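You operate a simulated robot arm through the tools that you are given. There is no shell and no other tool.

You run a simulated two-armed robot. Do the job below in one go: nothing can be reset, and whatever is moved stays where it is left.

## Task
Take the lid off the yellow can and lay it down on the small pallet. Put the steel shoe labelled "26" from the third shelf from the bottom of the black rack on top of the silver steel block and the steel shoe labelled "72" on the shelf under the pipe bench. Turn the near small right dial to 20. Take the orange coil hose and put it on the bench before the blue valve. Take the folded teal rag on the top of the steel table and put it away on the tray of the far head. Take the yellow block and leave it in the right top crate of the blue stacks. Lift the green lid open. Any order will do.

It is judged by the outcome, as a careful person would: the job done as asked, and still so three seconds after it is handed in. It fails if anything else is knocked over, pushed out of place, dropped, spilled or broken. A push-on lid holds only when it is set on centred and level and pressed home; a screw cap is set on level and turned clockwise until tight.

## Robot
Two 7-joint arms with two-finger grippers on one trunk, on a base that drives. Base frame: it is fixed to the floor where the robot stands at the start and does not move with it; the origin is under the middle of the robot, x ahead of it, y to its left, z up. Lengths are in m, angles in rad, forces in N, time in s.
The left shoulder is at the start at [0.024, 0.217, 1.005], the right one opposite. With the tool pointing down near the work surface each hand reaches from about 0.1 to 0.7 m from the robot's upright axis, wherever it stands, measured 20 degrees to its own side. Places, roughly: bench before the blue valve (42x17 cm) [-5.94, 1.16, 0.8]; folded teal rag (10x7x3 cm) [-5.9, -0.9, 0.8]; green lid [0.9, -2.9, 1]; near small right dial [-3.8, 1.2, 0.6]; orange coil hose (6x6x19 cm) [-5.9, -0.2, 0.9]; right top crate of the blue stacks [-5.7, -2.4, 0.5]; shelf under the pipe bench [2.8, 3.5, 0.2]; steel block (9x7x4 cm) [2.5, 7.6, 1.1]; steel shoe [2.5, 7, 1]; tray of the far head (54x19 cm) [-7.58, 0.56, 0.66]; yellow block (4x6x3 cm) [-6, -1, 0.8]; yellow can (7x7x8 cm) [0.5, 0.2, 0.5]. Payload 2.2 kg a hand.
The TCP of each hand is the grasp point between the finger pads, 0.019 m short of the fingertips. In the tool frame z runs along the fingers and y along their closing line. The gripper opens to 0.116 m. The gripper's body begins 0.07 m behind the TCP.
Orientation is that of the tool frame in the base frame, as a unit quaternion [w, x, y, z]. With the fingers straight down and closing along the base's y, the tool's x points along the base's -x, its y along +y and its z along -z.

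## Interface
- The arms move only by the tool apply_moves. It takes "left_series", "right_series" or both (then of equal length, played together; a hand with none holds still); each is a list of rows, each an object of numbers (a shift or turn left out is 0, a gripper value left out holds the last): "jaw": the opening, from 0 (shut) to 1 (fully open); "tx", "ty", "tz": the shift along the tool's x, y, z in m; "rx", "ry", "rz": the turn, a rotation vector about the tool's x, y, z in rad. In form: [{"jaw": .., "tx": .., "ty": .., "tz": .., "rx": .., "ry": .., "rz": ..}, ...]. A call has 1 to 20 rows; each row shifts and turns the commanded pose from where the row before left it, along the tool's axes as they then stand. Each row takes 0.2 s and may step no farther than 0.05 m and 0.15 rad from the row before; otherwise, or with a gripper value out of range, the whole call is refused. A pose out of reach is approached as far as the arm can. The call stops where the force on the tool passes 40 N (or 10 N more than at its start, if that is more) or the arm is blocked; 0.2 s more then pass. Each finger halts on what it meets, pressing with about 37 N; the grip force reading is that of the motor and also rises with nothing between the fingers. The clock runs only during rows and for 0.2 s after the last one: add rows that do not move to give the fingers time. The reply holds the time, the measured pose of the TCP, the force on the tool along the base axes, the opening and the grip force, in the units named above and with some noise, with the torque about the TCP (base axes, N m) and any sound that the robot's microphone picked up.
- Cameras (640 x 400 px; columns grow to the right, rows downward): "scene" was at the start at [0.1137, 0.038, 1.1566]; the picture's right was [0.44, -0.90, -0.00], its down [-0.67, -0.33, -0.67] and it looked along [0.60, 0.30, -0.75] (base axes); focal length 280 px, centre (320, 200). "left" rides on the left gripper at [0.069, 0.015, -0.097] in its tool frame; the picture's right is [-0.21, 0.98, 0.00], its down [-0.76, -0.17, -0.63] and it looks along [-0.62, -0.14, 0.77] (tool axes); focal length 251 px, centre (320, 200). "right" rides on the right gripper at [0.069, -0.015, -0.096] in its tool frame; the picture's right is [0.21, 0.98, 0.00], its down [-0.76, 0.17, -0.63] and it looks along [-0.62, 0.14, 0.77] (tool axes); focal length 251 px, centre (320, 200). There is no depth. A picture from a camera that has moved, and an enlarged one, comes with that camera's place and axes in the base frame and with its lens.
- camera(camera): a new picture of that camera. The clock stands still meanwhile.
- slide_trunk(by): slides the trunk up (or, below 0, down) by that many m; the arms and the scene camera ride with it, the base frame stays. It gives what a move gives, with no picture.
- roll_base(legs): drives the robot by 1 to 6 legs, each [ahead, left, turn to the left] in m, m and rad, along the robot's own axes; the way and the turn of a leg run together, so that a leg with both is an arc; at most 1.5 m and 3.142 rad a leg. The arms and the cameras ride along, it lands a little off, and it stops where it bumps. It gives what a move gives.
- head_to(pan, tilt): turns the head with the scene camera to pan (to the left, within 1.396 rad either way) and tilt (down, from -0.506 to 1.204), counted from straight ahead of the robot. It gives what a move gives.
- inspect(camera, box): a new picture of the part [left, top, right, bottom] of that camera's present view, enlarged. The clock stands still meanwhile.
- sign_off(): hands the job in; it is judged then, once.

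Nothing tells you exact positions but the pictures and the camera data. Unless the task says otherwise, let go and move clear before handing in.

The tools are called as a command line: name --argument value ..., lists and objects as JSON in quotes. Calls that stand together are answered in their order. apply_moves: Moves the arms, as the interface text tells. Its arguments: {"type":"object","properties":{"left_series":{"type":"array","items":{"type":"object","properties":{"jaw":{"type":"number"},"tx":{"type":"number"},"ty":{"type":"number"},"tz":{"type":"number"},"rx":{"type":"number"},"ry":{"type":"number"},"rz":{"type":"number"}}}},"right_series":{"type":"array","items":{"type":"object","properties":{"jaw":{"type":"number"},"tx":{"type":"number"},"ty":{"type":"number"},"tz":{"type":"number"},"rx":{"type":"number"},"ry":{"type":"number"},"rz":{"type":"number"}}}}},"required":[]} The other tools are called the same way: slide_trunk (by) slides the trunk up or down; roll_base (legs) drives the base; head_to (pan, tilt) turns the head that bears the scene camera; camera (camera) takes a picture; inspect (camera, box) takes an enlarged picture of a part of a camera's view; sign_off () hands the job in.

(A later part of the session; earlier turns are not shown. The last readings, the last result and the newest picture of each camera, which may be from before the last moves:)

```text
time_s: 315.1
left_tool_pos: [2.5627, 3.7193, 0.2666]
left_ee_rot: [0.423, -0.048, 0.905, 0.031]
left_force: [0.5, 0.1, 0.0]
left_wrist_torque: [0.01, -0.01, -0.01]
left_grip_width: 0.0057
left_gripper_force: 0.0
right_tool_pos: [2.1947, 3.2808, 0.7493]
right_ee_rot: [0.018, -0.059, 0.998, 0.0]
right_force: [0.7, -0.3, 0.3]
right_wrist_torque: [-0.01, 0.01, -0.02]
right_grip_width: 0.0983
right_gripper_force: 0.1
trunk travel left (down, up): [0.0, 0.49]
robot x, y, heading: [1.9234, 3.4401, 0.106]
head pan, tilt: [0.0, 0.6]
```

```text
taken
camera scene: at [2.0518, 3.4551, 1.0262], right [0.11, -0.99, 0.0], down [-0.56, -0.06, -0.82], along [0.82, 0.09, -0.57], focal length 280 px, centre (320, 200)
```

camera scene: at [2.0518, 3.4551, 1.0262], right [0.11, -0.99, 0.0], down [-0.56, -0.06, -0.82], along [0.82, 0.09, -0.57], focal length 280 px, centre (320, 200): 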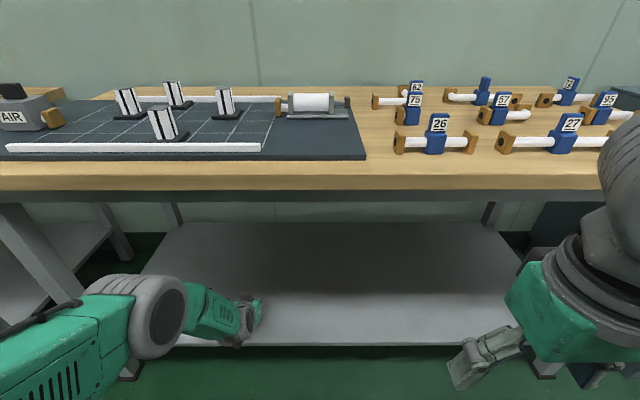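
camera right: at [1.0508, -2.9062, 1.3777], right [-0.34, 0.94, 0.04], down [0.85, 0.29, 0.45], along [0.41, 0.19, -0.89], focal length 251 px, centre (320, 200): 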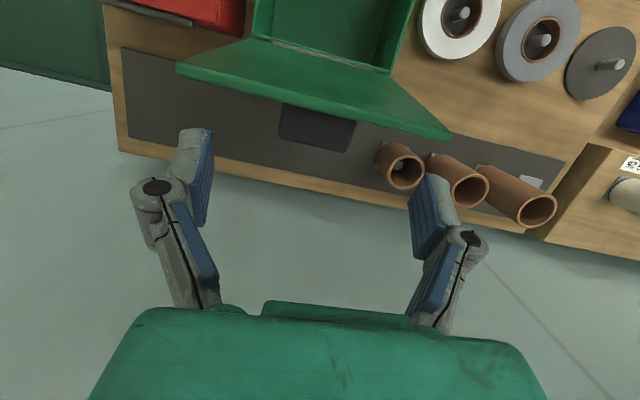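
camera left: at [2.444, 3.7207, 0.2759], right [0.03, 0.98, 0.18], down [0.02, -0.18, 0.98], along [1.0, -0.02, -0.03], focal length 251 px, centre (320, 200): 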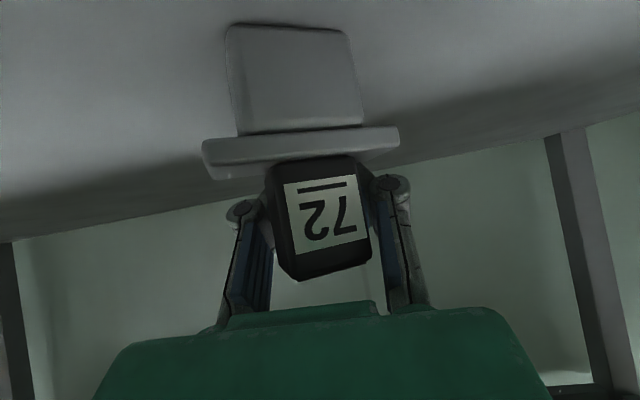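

The shoe slid a few centimetres toward me and now stands upright on the shelf between the finger linkages, with no force on the hand. I'll open the fingers wide and withdraw carefully along the tool axis.

apply_moves --left_series '[{"jaw": 0.2}, {"jaw": 0.4}, {"jaw": 0.6}, {"jaw": 0.8}, {"jaw": 0.9}, {}]'

camera --camera "left"

```text
time_s: 316.5
left_tool_pos: [2.5662, 3.7186, 0.2713]
left_ee_rot: [0.427, -0.048, 0.902, 0.031]
left_force: [0.1, -0.1, -0.7]
left_wrist_torque: [0.01, 0.0, -0.03]
left_grip_width: 0.1042
left_gripper_force: 0.1
right_tool_pos: [2.196, 3.281, 0.7493]
right_ee_rot: [0.018, -0.058, 0.998, -0.001]
right_force: [0.4, -0.2, 0.0]
right_wrist_torque: [0.0, 0.01, -0.01]
right_grip_width: 0.0989
right_gripper_force: 0.1
trunk travel left (down, up): [0.0, 0.49]
robot x, y, heading: [1.9249, 3.4398, 0.101]
head pan, tilt: [0.0, 0.6]
```

```text
taken
camera left: at [2.4479, 3.7213, 0.2791], right [0.03, 0.98, 0.18], down [0.01, -0.18, 0.98], along [1.0, -0.02, -0.02], focal length 251 px, centre (320, 200)
```

left: 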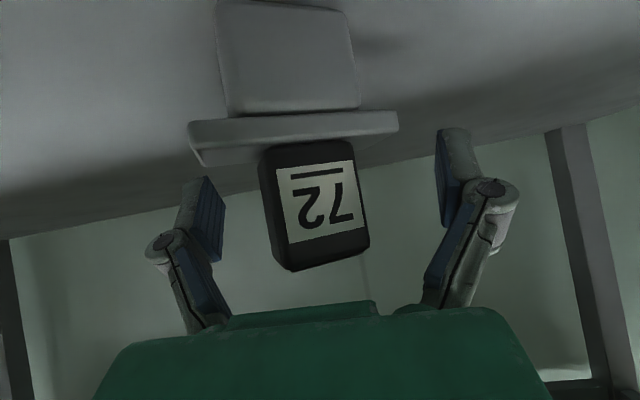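

The shoe stands upright on the shelf. I'll open fully, centre sideways around it, and retreat up and back.

apply_moves --left_series '[{"jaw": 1.0}, {"ty": -0.006}, {"ty": -0.006}, {}]'

apply_moves --left_series '[{"tz": -0.015}, {"tz": -0.02}, {"tz": -0.02}, {}]'

camera --camera "left"

```text
time_s: 317.5
left_tool_pos: [2.5696, 3.7083, 0.2711]
left_ee_rot: [0.426, -0.047, 0.903, 0.031]
left_force: [0.5, -0.5, 0.1]
left_wrist_torque: [0.01, -0.03, 0.0]
left_grip_width: 0.116
left_gripper_force: 0.0
right_tool_pos: [2.1947, 3.2795, 0.7489]
right_ee_rot: [0.019, -0.059, 0.998, 0.0]
right_force: [0.0, -0.2, 0.3]
right_wrist_torque: [0.02, 0.02, -0.02]
right_grip_width: 0.0987
right_gripper_force: 0.1
trunk travel left (down, up): [0.0, 0.49]
robot x, y, heading: [1.9222, 3.4374, 0.112]
head pan, tilt: [0.0, 0.6]
```

```text
time_s: 318.5
left_tool_pos: [2.526, 3.7022, 0.3056]
left_ee_rot: [0.427, -0.047, 0.903, 0.031]
left_force: [0.2, 0.6, -0.4]
left_wrist_torque: [-0.03, -0.02, 0.02]
left_grip_width: 0.1159
left_gripper_force: 0.1
right_tool_pos: [2.1965, 3.281, 0.7485]
right_ee_rot: [0.019, -0.059, 0.998, 0.0]
right_force: [-0.2, -0.3, -0.3]
right_wrist_torque: [0.02, -0.02, -0.03]
right_grip_width: 0.0985
right_gripper_force: 0.0
trunk travel left (down, up): [0.0, 0.49]
robot x, y, heading: [1.92, 3.4411, 0.11]
head pan, tilt: [0.0, 0.6]
```

```text
taken
camera left: at [2.4069, 3.7037, 0.3141], right [0.03, 0.98, 0.18], down [0.01, -0.18, 0.98], along [1.0, -0.02, -0.02], focal length 251 px, centre (320, 200)
```

left: 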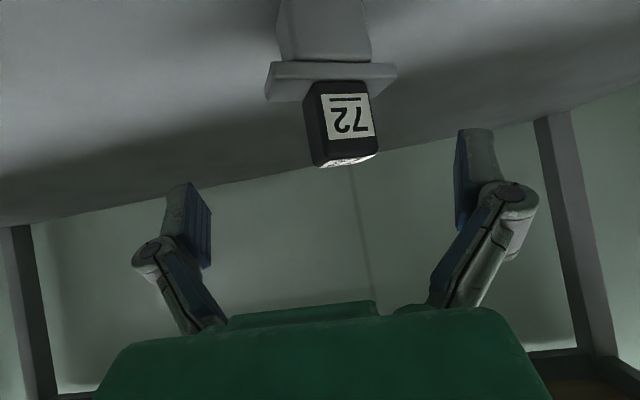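

The shoe stands upright, about 4 cm in from the shelf's front edge. I'll roll back straight out and check it from a distance.

roll_base --legs '[[-0.35, 0, 0]]'

camera --camera "left"

head_to --pan 0.25 --tilt 0.6

camera --camera "scene"

```text
time_s: 320.8
left_tool_pos: [2.1761, 3.6631, 0.3055]
left_ee_rot: [0.428, -0.048, 0.902, 0.031]
left_force: [-0.4, -0.4, 0.0]
left_wrist_torque: [-0.01, 0.0, -0.01]
left_grip_width: 0.1161
left_gripper_force: 0.1
right_tool_pos: [1.8465, 3.2421, 0.7496]
right_ee_rot: [0.018, -0.059, 0.998, 0.0]
right_force: [0.0, -0.4, 0.2]
right_wrist_torque: [0.02, 0.01, -0.03]
right_grip_width: 0.0987
right_gripper_force: 0.1
trunk travel left (down, up): [0.0, 0.49]
robot x, y, heading: [1.5762, 3.4003, 0.11]
head pan, tilt: [0.0, 0.6]
```

```text
taken
camera left: at [2.0574, 3.6655, 0.3142], right [0.02, 0.98, 0.18], down [0.01, -0.18, 0.98], along [1.0, -0.02, -0.01], focal length 251 px, centre (320, 200)
```

left: 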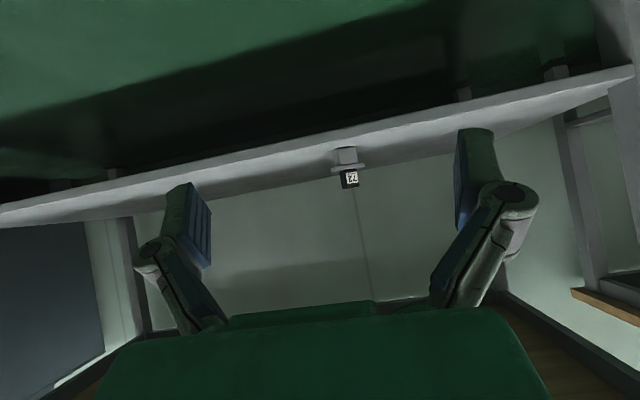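

```text
time_s: 321.6
left_tool_pos: [2.1759, 3.6637, 0.307]
left_ee_rot: [0.427, -0.048, 0.902, 0.031]
left_force: [0.7, -0.9, 0.1]
left_wrist_torque: [0.01, -0.02, -0.01]
left_grip_width: 0.1161
left_gripper_force: 0.1
right_tool_pos: [1.8466, 3.2431, 0.7504]
right_ee_rot: [0.018, -0.059, 0.998, 0.002]
right_force: [-0.2, 0.4, 0.2]
right_wrist_torque: [0.02, -0.01, 0.01]
right_grip_width: 0.0985
right_gripper_force: 0.1
trunk travel left (down, up): [0.0, 0.49]
robot x, y, heading: [1.5745, 3.4022, 0.108]
head pan, tilt: [0.25, 0.6]
```

```text
taken
camera scene: at [1.6978, 3.4377, 1.0265], right [0.35, -0.94, 0.0], down [-0.53, -0.2, -0.82], along [0.77, 0.29, -0.57], focal length 280 px, centre (320, 200)
```

scene: 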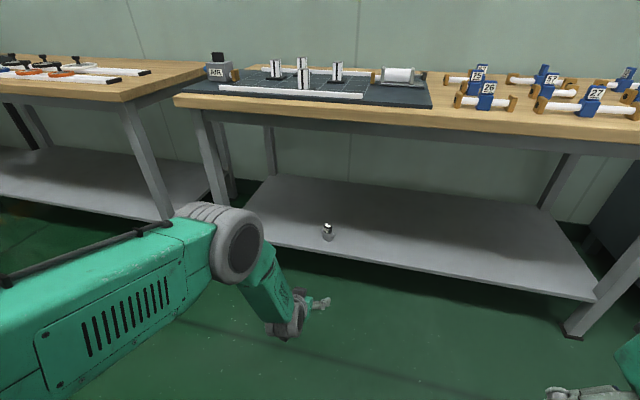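

inspect --camera "scene" --box '[280, 200, 380, 270]'

```text
5.71 times, centred on (330, 235) of scene
camera zoom: at [1.6978, 3.4377, 1.0265], right [0.35, -0.94, 0.0], down [-0.53, -0.2, -0.82], along [0.77, 0.29, -0.57], focal length 1597 px, centre (263, 0)
```

zoom: 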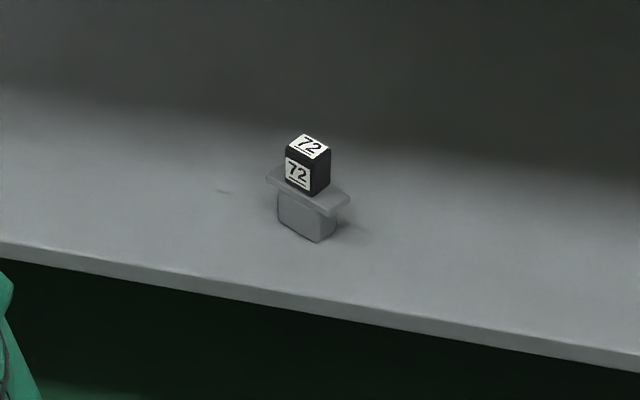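

"72" stands well on the shelf. I'll fold the left arm back to a hand-down travel pose and raise the trunk.

apply_moves --left_series '[{"tx": -0.0181, "tz": -0.0407}, {"tx": -0.0181, "tz": -0.0407}, {"tx": -0.0181, "tz": -0.0407}, {"tx": -0.0181, "tz": -0.0407}, {"tx": -0.0181, "tz": -0.0407}, {"tx": -0.0181, "tz": -0.0407}, {"tx": -0.0181, "tz": -0.0407}, {"tx": -0.0181, "tz": -0.0407}, {"tx": -0.0181, "tz": -0.0407}, {"ry": 0.147}, {"ry": 0.147}, {"ry": 0.147}, {"ry": 0.147}, {"ry": 0.147}, {"ry": 0.147}, {}]'

slide_trunk --by 0.15

camera --camera "scene"

```text
time_s: 324.9
left_tool_pos: [1.9976, 3.6385, 0.6663]
left_ee_rot: [0.001, -0.058, 0.998, 0.008]
left_force: [-0.8, 0.7, -0.2]
left_wrist_torque: [-0.02, 0.0, 0.01]
left_grip_width: 0.1161
left_gripper_force: 0.1
right_tool_pos: [1.8462, 3.2432, 0.7492]
right_ee_rot: [0.018, -0.059, 0.998, 0.002]
right_force: [1.1, -0.1, -0.1]
right_wrist_torque: [-0.01, 0.01, -0.04]
right_grip_width: 0.0988
right_gripper_force: 0.1
trunk travel left (down, up): [0.0, 0.49]
robot x, y, heading: [1.5735, 3.4011, 0.109]
head pan, tilt: [0.25, 0.6]
```

```text
time_s: 326.7
left_tool_pos: [1.998, 3.6382, 0.8152]
left_ee_rot: [0.002, -0.057, 0.998, 0.008]
left_force: [-0.4, -0.3, -0.5]
left_wrist_torque: [-0.01, -0.01, 0.0]
left_grip_width: 0.116
left_gripper_force: 0.1
right_tool_pos: [1.847, 3.2417, 0.9]
right_ee_rot: [0.019, -0.059, 0.998, 0.001]
right_force: [0.0, -0.5, 0.7]
right_wrist_torque: [0.02, -0.01, 0.01]
right_grip_width: 0.0986
right_gripper_force: 0.1
trunk travel left (down, up): [-0.15, 0.34]
robot x, y, heading: [1.5755, 3.3969, 0.111]
head pan, tilt: [0.25, 0.6]
```

```text
taken
camera scene: at [1.6977, 3.4374, 1.1765], right [0.35, -0.94, 0.0], down [-0.53, -0.2, -0.82], along [0.77, 0.29, -0.57], focal length 280 px, centre (320, 200)
```

scene: 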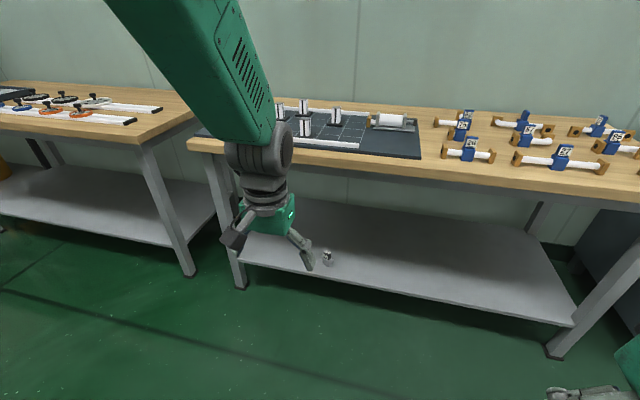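

I'll centre in the aisle, turn north, and drive back out toward the open area.

apply_moves --left_series '[{"tx": 0.03, "tz": -0.03}, {"tx": 0.03, "tz": -0.03}, {"tz": -0.02}, {}]'

roll_base --legs '[[0.12, 0, 0], [0, 0, 1.58], [1.4, 0, 0], [1.3, 0, 0]]'

head_to --pan 1.2 --tilt 0.25

camera --camera "scene"

```text
time_s: 327.7
left_tool_pos: [1.9373, 3.6294, 0.8948]
left_ee_rot: [0.002, -0.057, 0.998, 0.009]
left_force: [0.1, 0.2, -1.4]
left_wrist_torque: [0.0, 0.01, 0.02]
left_grip_width: 0.1158
left_gripper_force: 0.1
right_tool_pos: [1.8457, 3.2417, 0.899]
right_ee_rot: [0.018, -0.059, 0.998, 0.0]
right_force: [-1.2, 0.2, 0.0]
right_wrist_torque: [-0.01, -0.02, -0.02]
right_grip_width: 0.0986
right_gripper_force: 0.0
trunk travel left (down, up): [-0.15, 0.34]
robot x, y, heading: [1.5752, 3.4, 0.111]
head pan, tilt: [0.25, 0.6]
```

```text
time_s: 345.5
left_tool_pos: [1.115, 6.449, 0.8948]
left_ee_rot: [0.004, 0.752, -0.659, -0.007]
left_force: [0.1, -0.1, -0.1]
left_wrist_torque: [-0.01, 0.01, -0.01]
left_grip_width: 0.1162
left_gripper_force: 0.0
right_tool_pos: [1.5045, 6.3643, 0.8986]
right_ee_rot: [-0.013, 0.753, -0.658, -0.013]
right_force: [-0.1, 0.4, 0.1]
right_wrist_torque: [0.03, 0.01, 0.02]
right_grip_width: 0.0986
right_gripper_force: 0.0
trunk travel left (down, up): [-0.15, 0.34]
robot x, y, heading: [1.348, 6.0891, 1.702]
head pan, tilt: [0.25, 0.6]
```

```text
time_s: 346.7
left_tool_pos: [1.1162, 6.4475, 0.8961]
left_ee_rot: [0.003, 0.751, -0.66, -0.009]
left_force: [-0.2, -1.2, 0.5]
left_wrist_torque: [0.0, -0.02, 0.0]
left_grip_width: 0.1162
left_gripper_force: 0.0
right_tool_pos: [1.5037, 6.3633, 0.9003]
right_ee_rot: [-0.013, 0.753, -0.658, -0.014]
right_force: [-0.8, 1.0, 0.1]
right_wrist_torque: [0.01, -0.01, 0.0]
right_grip_width: 0.0988
right_gripper_force: 0.1
trunk travel left (down, up): [-0.15, 0.34]
robot x, y, heading: [1.3484, 6.0907, 1.692]
head pan, tilt: [1.201, 0.25]
```

```text
taken
camera scene: at [1.2547, 6.1529, 1.209], right [0.24, 0.97, 0.0], down [0.24, -0.06, -0.97], along [-0.94, 0.23, -0.25], focal length 280 px, centre (320, 200)
```

scene: 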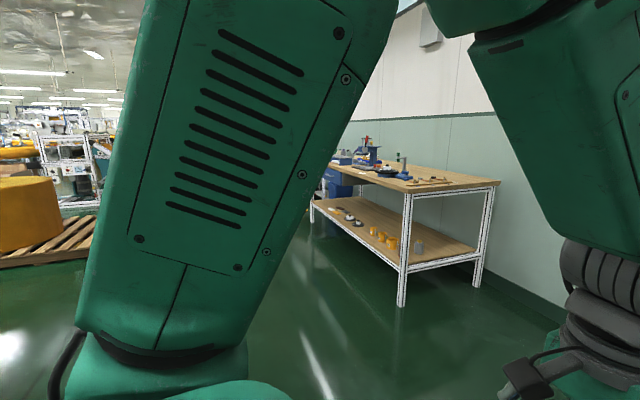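

roll_base --legs '[[0, 0, 1.9], [1.4, 0, 0], [1.2, 0, 0]]'

head_to --pan 0.3 --tilt 0.3

camera --camera "scene"

```text
time_s: 364.0
left_tool_pos: [-1.2775, 4.6299, 0.8957]
left_ee_rot: [0.008, 0.975, 0.22, -0.002]
left_force: [0.6, 0.5, 0.4]
left_wrist_torque: [0.0, 0.03, 0.01]
left_grip_width: 0.116
left_gripper_force: 0.0
right_tool_pos: [-1.3183, 5.0239, 0.9]
right_ee_rot: [0.004, 0.975, 0.221, -0.019]
right_force: [0.3, -0.4, 0.5]
right_wrist_torque: [-0.03, 0.01, 0.0]
right_grip_width: 0.0985
right_gripper_force: 0.0
trunk travel left (down, up): [-0.15, 0.34]
robot x, y, heading: [-1.0086, 4.9635, -2.696]
head pan, tilt: [1.201, 0.25]
```

```text
time_s: 365.2
left_tool_pos: [-1.2776, 4.6291, 0.8967]
left_ee_rot: [0.01, 0.975, 0.22, -0.002]
left_force: [-0.1, 0.1, -1.5]
left_wrist_torque: [-0.01, -0.02, 0.01]
left_grip_width: 0.116
left_gripper_force: 0.1
right_tool_pos: [-1.3175, 5.0235, 0.899]
right_ee_rot: [0.006, 0.975, 0.221, -0.018]
right_force: [-0.9, 0.3, -0.1]
right_wrist_torque: [0.02, 0.01, -0.01]
right_grip_width: 0.0986
right_gripper_force: 0.1
trunk travel left (down, up): [-0.15, 0.34]
robot x, y, heading: [-1.0113, 4.9632, -2.698]
head pan, tilt: [0.3, 0.3]
```

```text
taken
camera scene: at [-1.1163, 4.884, 1.2041], right [-0.68, 0.74, 0.0], down [0.22, 0.2, -0.95], along [-0.7, -0.65, -0.3], focal length 280 px, centre (320, 200)
```

scene: 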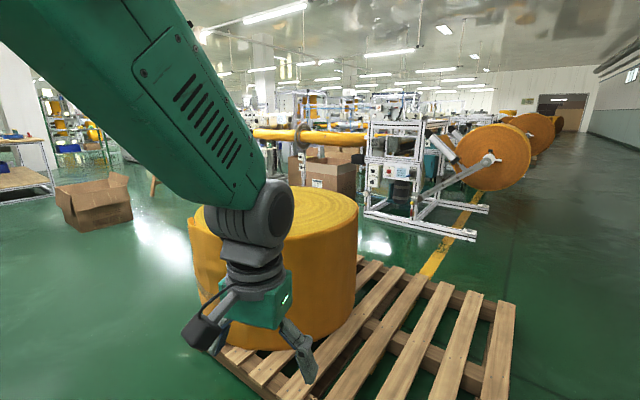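

The drum's pallet lies ahead to the west. I'll go back south along the corridor past it, then look west.

roll_base --legs '[[0, 0, 1.19], [1.2, 0, 0], [1.2, 0, 0], [0, 0, -1.2]]'

head_to --pan -0.1 --tilt 0.3

camera --camera "scene"

```text
time_s: 382.9
left_tool_pos: [-1.1132, 2.2374, 0.8977]
left_ee_rot: [0.008, 0.976, 0.22, -0.002]
left_force: [-0.4, 0.1, -0.2]
left_wrist_torque: [0.04, 0.03, -0.02]
left_grip_width: 0.1159
left_gripper_force: 0.1
right_tool_pos: [-1.1526, 2.6323, 0.8985]
right_ee_rot: [0.005, 0.975, 0.221, -0.018]
right_force: [-0.5, 0.4, -0.6]
right_wrist_torque: [-0.01, 0.0, 0.0]
right_grip_width: 0.0986
right_gripper_force: 0.1
trunk travel left (down, up): [-0.15, 0.34]
robot x, y, heading: [-0.84, 2.5702, -2.697]
head pan, tilt: [0.3, 0.3]
```

```text
time_s: 383.8
left_tool_pos: [-1.1126, 2.2394, 0.8962]
left_ee_rot: [0.009, 0.975, 0.22, -0.002]
left_force: [0.4, -0.1, 0.6]
left_wrist_torque: [0.02, 0.03, 0.02]
left_grip_width: 0.116
left_gripper_force: 0.1
right_tool_pos: [-1.1531, 2.6302, 0.901]
right_ee_rot: [0.006, 0.975, 0.22, -0.018]
right_force: [0.4, 0.7, -0.1]
right_wrist_torque: [-0.01, -0.01, 0.04]
right_grip_width: 0.0985
right_gripper_force: 0.0
trunk travel left (down, up): [-0.15, 0.34]
robot x, y, heading: [-0.8426, 2.5682, -2.702]
head pan, tilt: [-0.099, 0.3]
```

```text
taken
camera scene: at [-0.971, 2.5237, 1.2041], right [-0.34, 0.94, 0.0], down [0.28, 0.1, -0.95], along [-0.9, -0.32, -0.3], focal length 280 px, centre (320, 200)
```

scene: 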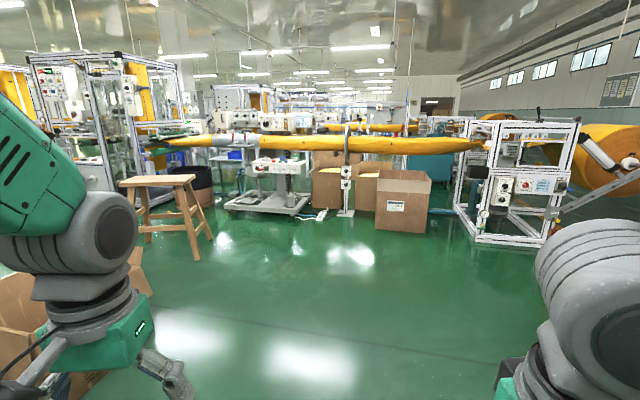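

inspect --camera "scene" --box '[100, 90, 350, 260]'

inspect --camera "scene" --box '[330, 90, 600, 260]'

```text
2.35 times, centred on (225, 175) of scene
camera zoom: at [-0.971, 2.5237, 1.2041], right [-0.34, 0.94, 0.0], down [0.28, 0.1, -0.95], along [-0.9, -0.32, -0.3], focal length 658 px, centre (544, 259)
```

zoom: 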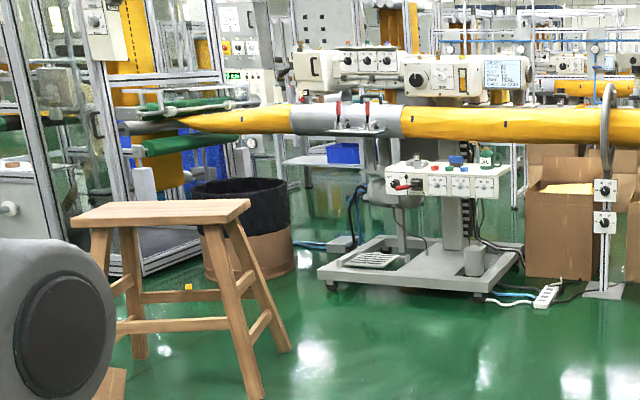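

```text
2.35 times, centred on (465, 175) of scene
camera zoom: at [-0.971, 2.5237, 1.2041], right [-0.34, 0.94, 0.0], down [0.28, 0.1, -0.95], along [-0.9, -0.32, -0.3], focal length 658 px, centre (-21, 259)
```

zoom: 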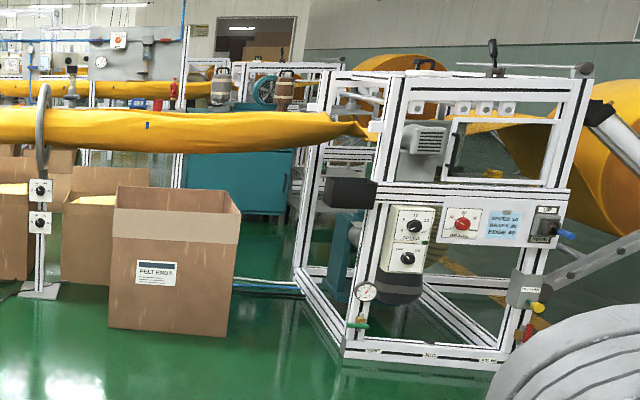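

I see the sewing heads: the near head's control box with small dials is around (-3.8, 1.2, 0.62), a wooden stool stands to its left and cartons to its right. I'll drive closer between the open carton and the machine.

roll_base --legs '[[0, 0, 0.04], [1.3, 0, 0]]'

camera --camera "scene"

inspect --camera "scene" --box '[160, 90, 360, 250]'

```text
time_s: 390.7
left_tool_pos: [-2.2468, 1.6291, 0.8966]
left_ee_rot: [0.009, 0.971, 0.24, -0.003]
left_force: [0.1, -0.5, 0.1]
left_wrist_torque: [-0.01, -0.01, 0.02]
left_grip_width: 0.1159
left_gripper_force: 0.2
right_tool_pos: [-2.3024, 2.0192, 0.8988]
right_ee_rot: [0.007, 0.97, 0.24, -0.019]
right_force: [-0.5, 0.9, 0.3]
right_wrist_torque: [0.0, 0.01, 0.0]
right_grip_width: 0.0984
right_gripper_force: 0.0
trunk travel left (down, up): [-0.15, 0.34]
robot x, y, heading: [-1.9953, 1.9683, -2.66]
head pan, tilt: [-0.099, 0.3]
```

```text
taken
camera scene: at [-2.1174, 1.9192, 1.2041], right [-0.37, 0.93, 0.0], down [0.28, 0.11, -0.95], along [-0.89, -0.36, -0.3], focal length 280 px, centre (320, 200)
```

scene: 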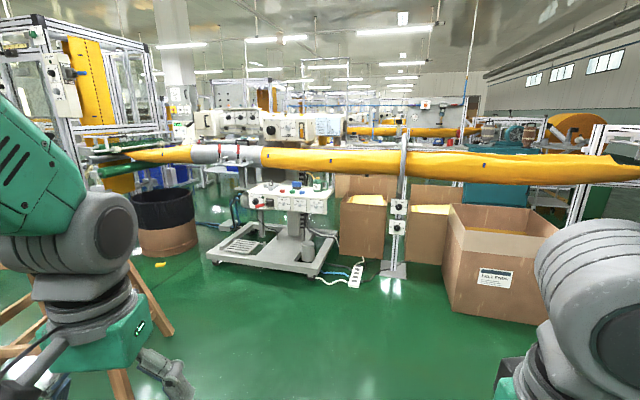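

```text
2.50 times, centred on (260, 170) of scene
camera zoom: at [-2.1174, 1.9192, 1.2041], right [-0.37, 0.93, 0.0], down [0.28, 0.11, -0.95], along [-0.89, -0.36, -0.3], focal length 699 px, centre (470, 275)
```

zoom: 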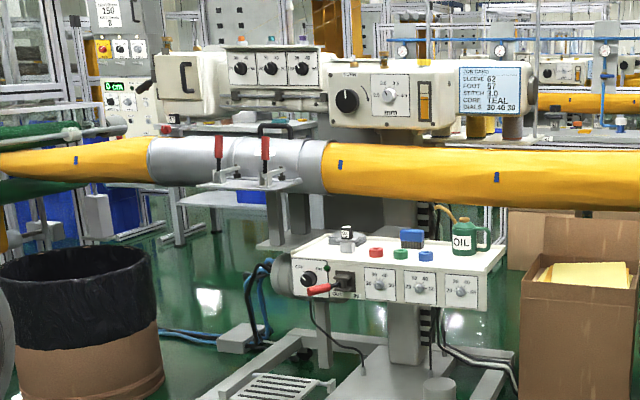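

The near head's lower box has a large left dial, a red lever and three small dials with scales; a job card above reads dial settings. I'll move closer and face the box squarely.

inspect --camera "scene" --box '[240, 100, 340, 160]'

inspect --camera "scene" --box '[240, 180, 340, 230]'

roll_base --legs '[[0, 0, -0.025], [0.9, 0, 0], [0, 0, -0.33]]'

head_to --pan 0.2 --tilt 0.5

camera --camera "scene"

```text
6.40 times, centred on (290, 130) of scene
camera zoom: at [-2.1174, 1.9192, 1.2041], right [-0.37, 0.93, 0.0], down [0.28, 0.11, -0.95], along [-0.89, -0.36, -0.3], focal length 1789 px, centre (512, 648)
```

zoom: 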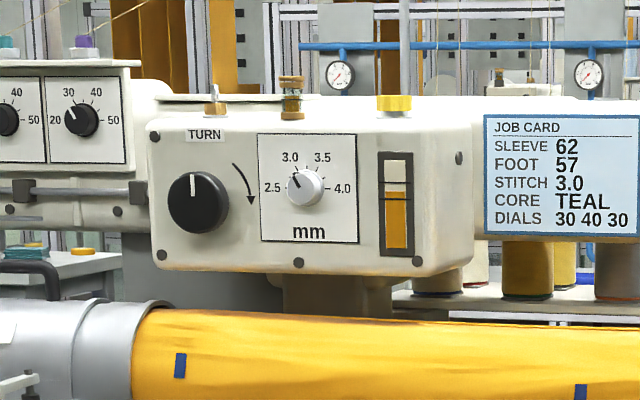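

```text
6.40 times, centred on (290, 205) of scene
camera zoom: at [-2.1174, 1.9192, 1.2041], right [-0.37, 0.93, 0.0], down [0.28, 0.11, -0.95], along [-0.89, -0.36, -0.3], focal length 1789 px, centre (512, 168)
```

zoom: 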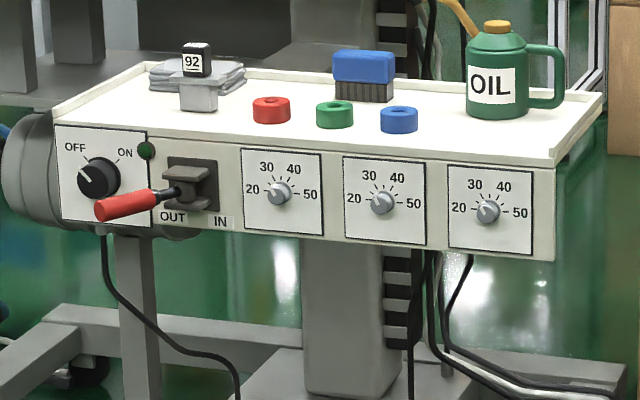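

```text
time_s: 396.8
left_tool_pos: [-3.1547, 1.3471, 0.8965]
left_ee_rot: [0.007, 0.998, 0.062, -0.004]
left_force: [-0.2, -0.7, -0.1]
left_wrist_torque: [-0.01, -0.01, -0.01]
left_grip_width: 0.116
left_gripper_force: 0.1
right_tool_pos: [-3.0709, 1.7321, 0.8995]
right_ee_rot: [0.004, 0.998, 0.061, -0.019]
right_force: [0.2, -0.1, 0.8]
right_wrist_torque: [-0.01, 0.01, 0.0]
right_grip_width: 0.0986
right_gripper_force: 0.2
trunk travel left (down, up): [-0.15, 0.34]
robot x, y, heading: [-2.7952, 1.5801, -3.024]
head pan, tilt: [-0.099, 0.3]
```

```text
time_s: 397.6
left_tool_pos: [-3.1534, 1.3479, 0.897]
left_ee_rot: [0.008, 0.998, 0.062, -0.005]
left_force: [0.7, 0.4, 0.0]
left_wrist_torque: [-0.01, 0.02, -0.05]
left_grip_width: 0.1162
left_gripper_force: 0.1
right_tool_pos: [-3.0704, 1.7325, 0.8994]
right_ee_rot: [0.005, 0.998, 0.061, -0.019]
right_force: [0.1, -1.3, 0.4]
right_wrist_torque: [0.02, 0.0, 0.0]
right_grip_width: 0.0987
right_gripper_force: 0.1
trunk travel left (down, up): [-0.15, 0.34]
robot x, y, heading: [-2.7992, 1.5774, -3.022]
head pan, tilt: [0.201, 0.499]
```

```text
taken
camera scene: at [-2.925, 1.5476, 1.1858], right [-0.32, 0.95, 0.0], down [0.46, 0.15, -0.88], along [-0.83, -0.28, -0.48], focal length 280 px, centre (320, 200)
```

scene: 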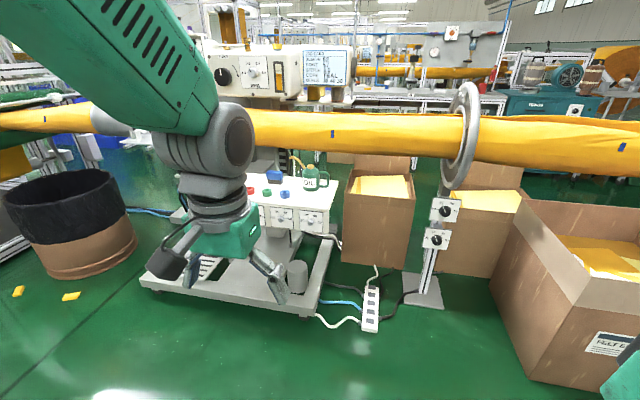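

inspect --camera "scene" --box '[250, 170, 350, 245]'

camera --camera "left"

```text
5.33 times, centred on (300, 208) of scene
camera zoom: at [-2.925, 1.5476, 1.1858], right [-0.32, 0.95, 0.0], down [0.46, 0.15, -0.88], along [-0.83, -0.28, -0.48], focal length 1491 px, centre (427, 160)
```

zoom: 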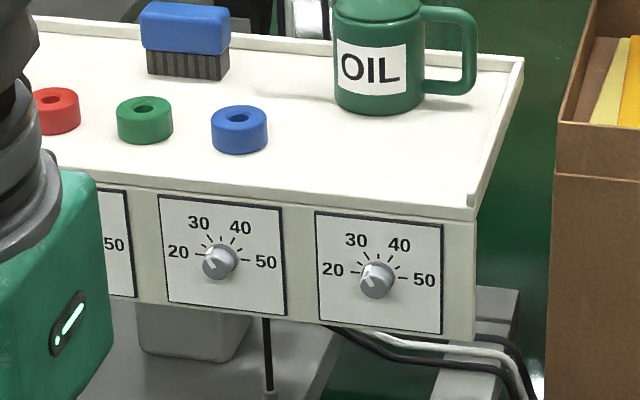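

```text
taken
camera left: at [-3.0819, 1.3432, 0.9936], right [-0.09, -1.0, 0.02], down [-0.77, 0.08, 0.64], along [-0.64, 0.05, -0.77], focal length 251 px, centre (320, 200)
```

left: 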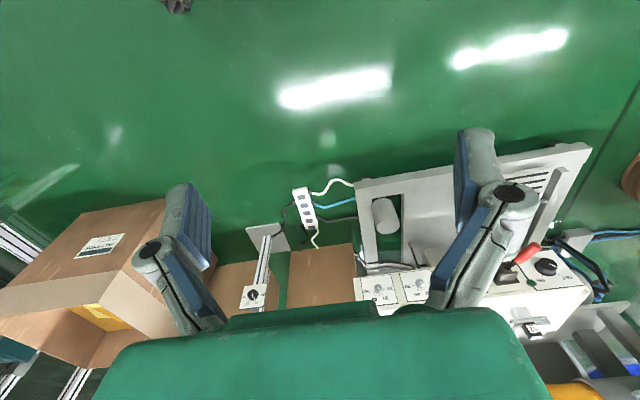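

The right small dial's knob is at about (-3.746, 1.237, 0.612), scale 20 at left, 30 upper-left, 40 upper-right, 50 right; the panel faces my heading squarely. I'll lower the trunk a bit, move in, and point the left hand horizontally at the dial.

slide_trunk --by -0.12

roll_base --legs '[[0.2, 0, 0]]'

apply_moves --left_series '[{"tx": -0.035}, {"tx": -0.035}, {"tx": -0.035}, {"tx": -0.035}, {"ry": -0.1428}, {"ry": -0.1428}, {"ry": -0.1428}, {"ry": -0.1428}, {"ry": -0.1428}, {"ry": -0.1428}, {"ry": -0.1428}, {"ry": -0.1428}, {"ry": -0.1428}, {"ry": -0.1428}, {"ry": -0.1428}, {}]'

camera --camera "scene"

camera --camera "left"

```text
time_s: 399.1
left_tool_pos: [-3.1533, 1.3476, 0.7777]
left_ee_rot: [0.008, 0.998, 0.062, -0.005]
left_force: [1.2, -0.4, 0.5]
left_wrist_torque: [0.03, 0.04, 0.02]
left_grip_width: 0.1162
left_gripper_force: 0.1
right_tool_pos: [-3.0698, 1.7337, 0.7799]
right_ee_rot: [0.004, 0.998, 0.061, -0.018]
right_force: [0.4, 0.6, -0.7]
right_wrist_torque: [0.01, -0.02, 0.01]
right_grip_width: 0.0985
right_gripper_force: 0.1
trunk travel left (down, up): [-0.03, 0.46]
robot x, y, heading: [-2.7954, 1.5756, -3.023]
head pan, tilt: [0.201, 0.499]
```

```text
time_s: 400.7
left_tool_pos: [-3.3527, 1.3243, 0.7766]
left_ee_rot: [0.009, 0.998, 0.061, -0.004]
left_force: [-0.2, -0.1, 0.3]
left_wrist_torque: [-0.01, -0.02, 0.0]
left_grip_width: 0.116
left_gripper_force: 0.0
right_tool_pos: [-3.2706, 1.7079, 0.7796]
right_ee_rot: [0.005, 0.998, 0.06, -0.018]
right_force: [0.0, -0.5, 0.3]
right_wrist_torque: [0.01, -0.04, 0.02]
right_grip_width: 0.0984
right_gripper_force: 0.1
trunk travel left (down, up): [-0.03, 0.46]
robot x, y, heading: [-2.9986, 1.5551, -3.023]
head pan, tilt: [0.201, 0.499]
```

```text
time_s: 404.1
left_tool_pos: [-3.4947, 1.2878, 0.7881]
left_ee_rot: [-0.047, -0.698, -0.073, 0.711]
left_force: [-0.2, -0.1, -0.3]
left_wrist_torque: [-0.04, -0.01, -0.01]
left_grip_width: 0.116
left_gripper_force: 0.1
right_tool_pos: [-3.2689, 1.7078, 0.7797]
right_ee_rot: [0.007, 0.998, 0.059, -0.019]
right_force: [-0.4, -1.0, 1.4]
right_wrist_torque: [-0.03, -0.02, 0.01]
right_grip_width: 0.0986
right_gripper_force: 0.0
trunk travel left (down, up): [-0.03, 0.46]
robot x, y, heading: [-2.9976, 1.5511, -3.019]
head pan, tilt: [0.201, 0.499]
```

```text
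taken
camera scene: at [-3.1248, 1.5236, 1.0657], right [-0.31, 0.95, 0.0], down [0.46, 0.15, -0.88], along [-0.83, -0.28, -0.48], focal length 280 px, centre (320, 200)
```

scene: 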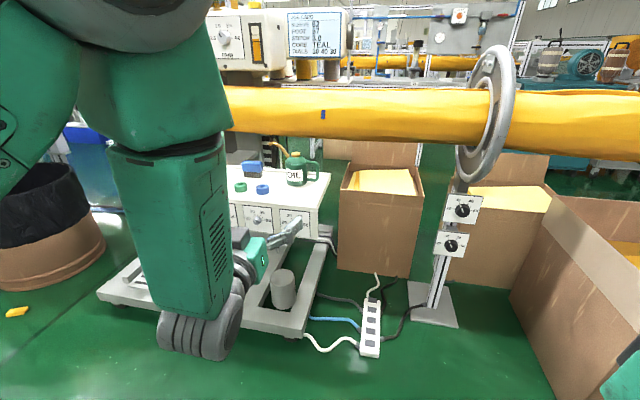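

```text
taken
camera left: at [-3.3978, 1.2924, 0.7163], right [0.17, -0.97, 0.17], down [0.61, 0.24, 0.75], along [-0.77, -0.02, 0.64], focal length 251 px, centre (320, 200)
```

left: 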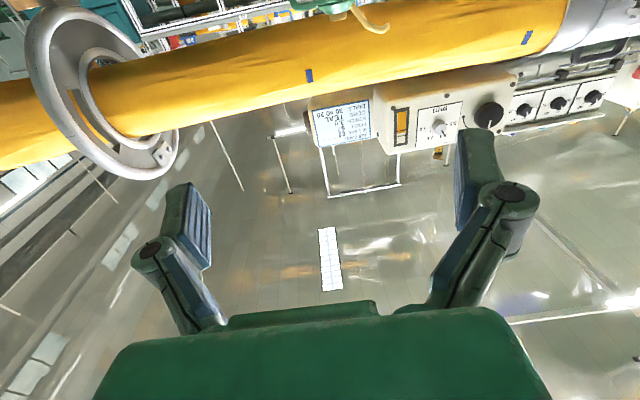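

The left hand points at the panel. I'll correct its small yaw error and bring it to about 12 cm in front of the dial.

apply_moves --left_series '[{"rx": 0.0455, "ry": 0.015}, {"tx": 0.035, "ty": 0.004, "tz": 0.02}, {"tx": 0.035, "ty": 0.004, "tz": 0.02}, {"tx": 0.035, "ty": 0.004, "tz": 0.02}, {"tx": 0.035, "ty": 0.004, "tz": 0.025}, {"tx": 0.035, "ty": 0.004, "tz": 0.025}, {}, {}]'

camera --camera "left"

head_to --pan 0.1 --tilt 0.55

camera --camera "scene"

```text
time_s: 405.9
left_tool_pos: [-3.5988, 1.2772, 0.6048]
left_ee_rot: [0.031, 0.708, 0.022, -0.705]
left_force: [0.5, 0.3, 0.3]
left_wrist_torque: [-0.02, 0.04, -0.02]
left_grip_width: 0.1161
left_gripper_force: 0.0
right_tool_pos: [-3.2694, 1.7074, 0.78]
right_ee_rot: [0.006, 0.998, 0.059, -0.019]
right_force: [-1.1, -0.1, -0.8]
right_wrist_torque: [-0.01, 0.0, 0.01]
right_grip_width: 0.0986
right_gripper_force: 0.0
trunk travel left (down, up): [-0.03, 0.46]
robot x, y, heading: [-3.0, 1.5541, -3.017]
head pan, tilt: [0.201, 0.499]
```

```text
taken
camera left: at [-3.501, 1.2679, 0.5361], right [0.07, -0.97, 0.23], down [0.61, 0.23, 0.76], along [-0.79, 0.09, 0.61], focal length 251 px, centre (320, 200)
```

left: 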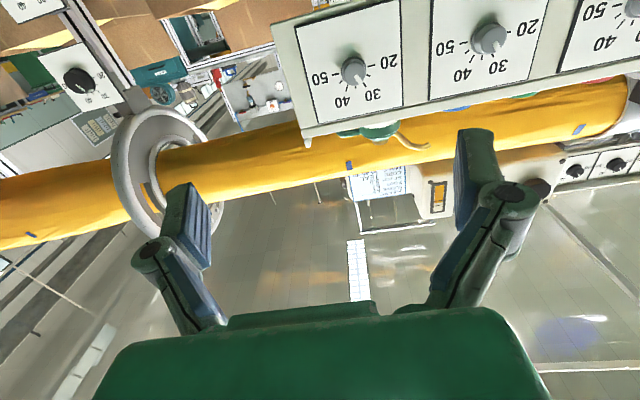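

```text
time_s: 406.6
left_tool_pos: [-3.5977, 1.2763, 0.605]
left_ee_rot: [0.033, 0.708, 0.021, -0.705]
left_force: [0.5, 0.6, 0.0]
left_wrist_torque: [0.0, 0.0, -0.02]
left_grip_width: 0.1159
left_gripper_force: 0.1
right_tool_pos: [-3.2698, 1.7082, 0.7795]
right_ee_rot: [0.007, 0.998, 0.06, -0.019]
right_force: [-0.1, 0.5, 0.0]
right_wrist_torque: [0.0, 0.03, 0.0]
right_grip_width: 0.0983
right_gripper_force: 0.1
trunk travel left (down, up): [-0.03, 0.46]
robot x, y, heading: [-2.9974, 1.5562, -3.027]
head pan, tilt: [0.099, 0.55]
```

```text
taken
camera scene: at [-3.1269, 1.5323, 1.061], right [-0.22, 0.98, 0.0], down [0.51, 0.11, -0.85], along [-0.83, -0.19, -0.53], focal length 280 px, centre (320, 200)
```

scene: 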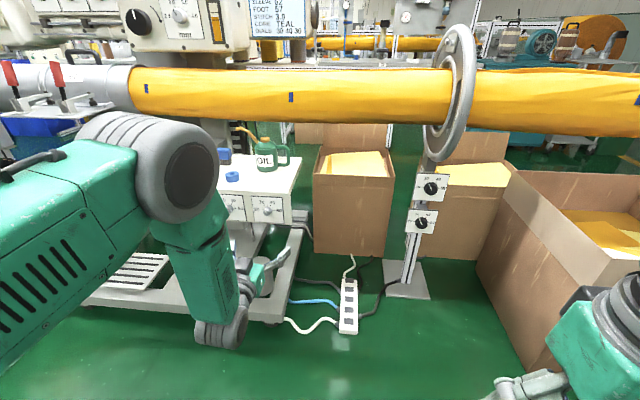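

inspect --camera "left" --box '[290, 10, 410, 130]'

inspect --camera "scene" --box '[210, 160, 310, 235]'

```text
3.33 times, centred on (350, 70) of left
camera zoom: at [-3.5009, 1.2679, 0.5363], right [0.07, -0.97, 0.23], down [0.61, 0.23, 0.76], along [-0.79, 0.09, 0.61], focal length 838 px, centre (220, 633)
```

zoom: 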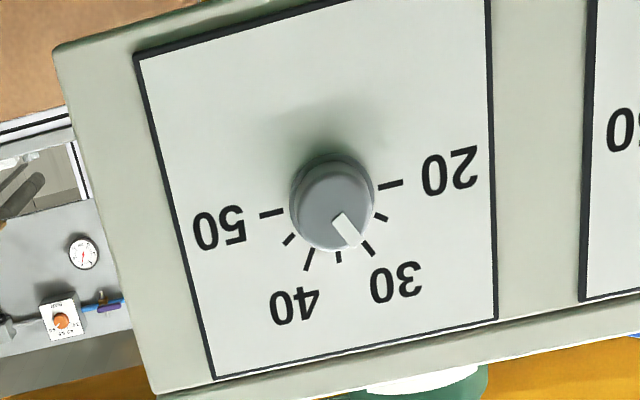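

```text
5.33 times, centred on (260, 198) of scene
camera zoom: at [-3.1269, 1.5323, 1.061], right [-0.22, 0.98, 0.0], down [0.51, 0.11, -0.85], along [-0.83, -0.19, -0.53], focal length 1491 px, centre (640, 213)
```

zoom: 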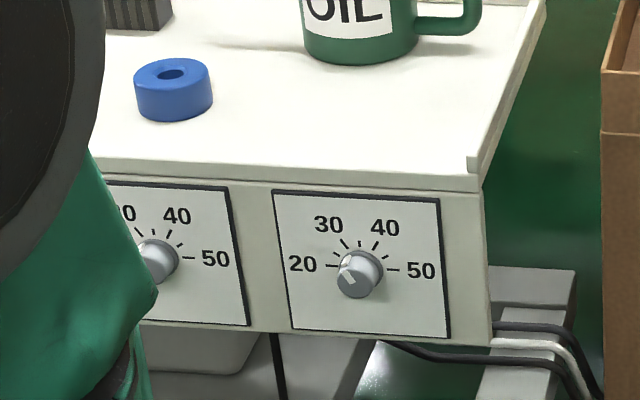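

The pointer stands at 30, so I need a 60° counter-clockwise turn. The knob front is at about (-3.761, 1.231, 0.599). I'll fix the yaw, pre-close the fingers and come to 5 cm in front of it.

apply_moves --left_series '[{"rx": -0.048, "jaw": 0.45}, {"tz": 0.03, "ty": 0.0086, "tx": 0.002}, {"tz": 0.03, "ty": 0.0086, "tx": 0.002}, {"tz": 0.03, "ty": 0.0086, "tx": 0.002}, {"tz": 0.027}, {}, {}, {}]'

camera --camera "left"

inspect --camera "scene" --box '[200, 140, 340, 245]'

```text
time_s: 408.4
left_tool_pos: [-3.7125, 1.2371, 0.5977]
left_ee_rot: [0.05, 0.707, 0.038, -0.704]
left_force: [1.0, 1.1, 0.9]
left_wrist_torque: [0.06, -0.06, -0.01]
left_grip_width: 0.0523
left_gripper_force: 0.2
right_tool_pos: [-3.2704, 1.7076, 0.7817]
right_ee_rot: [0.006, 0.998, 0.059, -0.019]
right_force: [1.0, -1.0, 0.7]
right_wrist_torque: [0.0, 0.01, -0.02]
right_grip_width: 0.0985
right_gripper_force: 0.0
trunk travel left (down, up): [-0.03, 0.46]
robot x, y, heading: [-2.9965, 1.556, -3.022]
head pan, tilt: [0.099, 0.55]
```

```text
taken
camera left: at [-3.6142, 1.2318, 0.5295], right [0.12, -0.97, 0.23], down [0.6, 0.25, 0.76], along [-0.79, 0.05, 0.61], focal length 251 px, centre (320, 200)
```

left: 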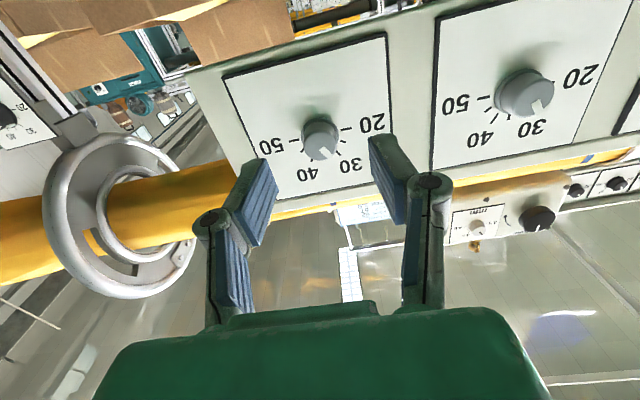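

```text
3.81 times, centred on (270, 192) of scene
camera zoom: at [-3.1272, 1.532, 1.061], right [-0.22, 0.98, 0.0], down [0.51, 0.11, -0.85], along [-0.83, -0.18, -0.53], focal length 1065 px, centre (510, 229)
```

zoom: 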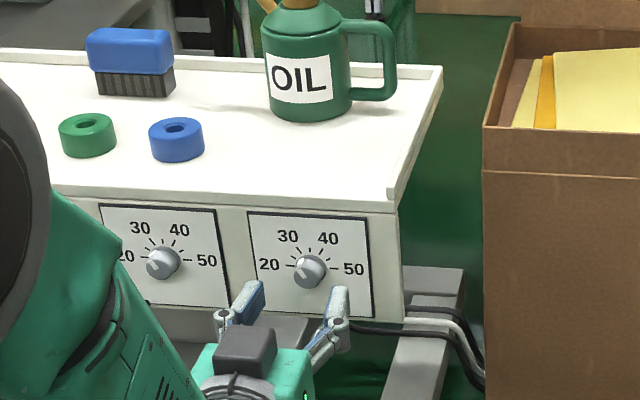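

The knob lies exactly on the tool axis about 5 cm ahead. I'll advance 3.8 cm so the fingertips flank the knob without touching the panel.

apply_moves --left_series '[{"tz": 0.014}, {"tz": 0.014}, {"tz": 0.01}, {}, {}]'

camera --camera "left"

inspect --camera "scene" --box '[200, 140, 340, 245]'

```text
time_s: 409.6
left_tool_pos: [-3.7488, 1.2315, 0.5989]
left_ee_rot: [0.05, 0.707, 0.039, -0.704]
left_force: [-0.1, 0.4, -0.3]
left_wrist_torque: [0.0, 0.01, -0.03]
left_grip_width: 0.052
left_gripper_force: 0.0
right_tool_pos: [-3.2695, 1.7073, 0.78]
right_ee_rot: [0.007, 0.998, 0.059, -0.019]
right_force: [0.1, -0.8, -0.2]
right_wrist_torque: [0.0, 0.01, -0.02]
right_grip_width: 0.0985
right_gripper_force: 0.1
trunk travel left (down, up): [-0.03, 0.46]
robot x, y, heading: [-2.9969, 1.5568, -3.023]
head pan, tilt: [0.099, 0.55]
```

```text
taken
camera left: at [-3.6518, 1.2274, 0.5296], right [0.12, -0.97, 0.23], down [0.6, 0.25, 0.76], along [-0.79, 0.05, 0.61], focal length 251 px, centre (320, 200)
```

left: 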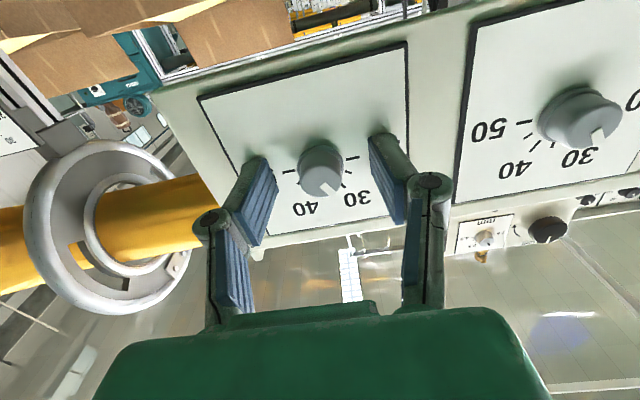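

```text
3.81 times, centred on (270, 192) of scene
camera zoom: at [-3.1273, 1.532, 1.0609], right [-0.22, 0.98, 0.0], down [0.51, 0.11, -0.85], along [-0.83, -0.18, -0.53], focal length 1065 px, centre (510, 229)
```

zoom: 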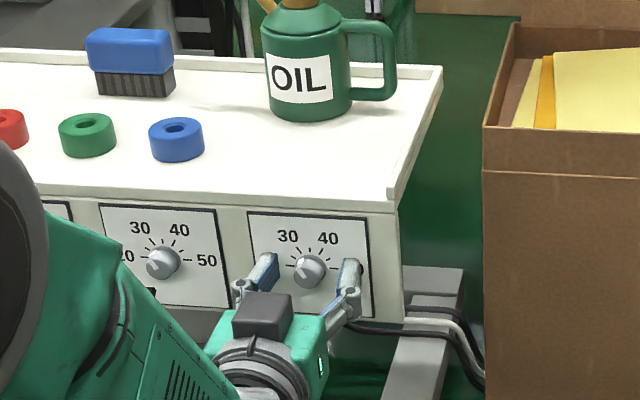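

apply_moves --left_series '[{"tz": -0.002, "jaw": 0.35}, {"jaw": 0.28}, {"jaw": 0.24}, {}]'

camera --camera "left"

```text
time_s: 410.6
left_tool_pos: [-3.7478, 1.2318, 0.5983]
left_ee_rot: [0.049, 0.707, 0.039, -0.704]
left_force: [-0.8, 0.3, 0.3]
left_wrist_torque: [0.0, -0.04, 0.01]
left_grip_width: 0.0279
left_gripper_force: 0.2
right_tool_pos: [-3.2699, 1.7073, 0.7798]
right_ee_rot: [0.006, 0.998, 0.059, -0.018]
right_force: [0.7, -0.3, -1.3]
right_wrist_torque: [0.03, -0.01, 0.0]
right_grip_width: 0.0986
right_gripper_force: 0.1
trunk travel left (down, up): [-0.03, 0.46]
robot x, y, heading: [-2.9995, 1.5518, -3.025]
head pan, tilt: [0.099, 0.55]
```

```text
taken
camera left: at [-3.6497, 1.2277, 0.5297], right [0.12, -0.97, 0.23], down [0.6, 0.25, 0.76], along [-0.79, 0.05, 0.61], focal length 251 px, centre (320, 200)
```

left: 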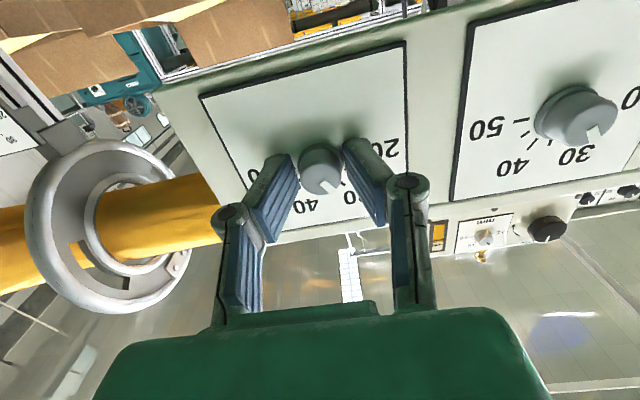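

apply_moves --left_series '[{"jaw": 0.18}, {"jaw": 0.12}, {"jaw": 0.08}, {}]'

inspect --camera "left" --box '[200, 80, 440, 260]'

```text
time_s: 411.6
left_tool_pos: [-3.7477, 1.2316, 0.5979]
left_ee_rot: [0.05, 0.707, 0.04, -0.704]
left_force: [-0.7, -2.1, 1.3]
left_wrist_torque: [0.03, -0.14, 0.02]
left_grip_width: 0.0229
left_gripper_force: 45.3
right_tool_pos: [-3.2682, 1.7075, 0.7805]
right_ee_rot: [0.006, 0.998, 0.06, -0.017]
right_force: [-0.6, 1.0, 0.1]
right_wrist_torque: [0.01, 0.0, -0.01]
right_grip_width: 0.0991
right_gripper_force: 0.0
trunk travel left (down, up): [-0.03, 0.46]
robot x, y, heading: [-2.9989, 1.5576, -3.02]
head pan, tilt: [0.099, 0.55]
```

```text
2.22 times, centred on (320, 170) of left
camera zoom: at [-3.6497, 1.2275, 0.5297], right [0.12, -0.97, 0.23], down [0.6, 0.25, 0.76], along [-0.79, 0.05, 0.61], focal length 559 px, centre (320, 267)
```

zoom: 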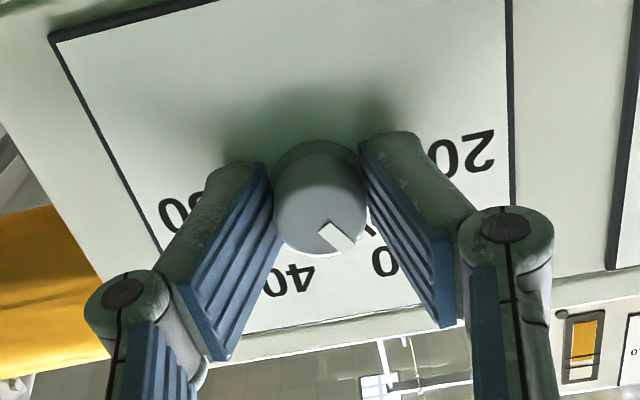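

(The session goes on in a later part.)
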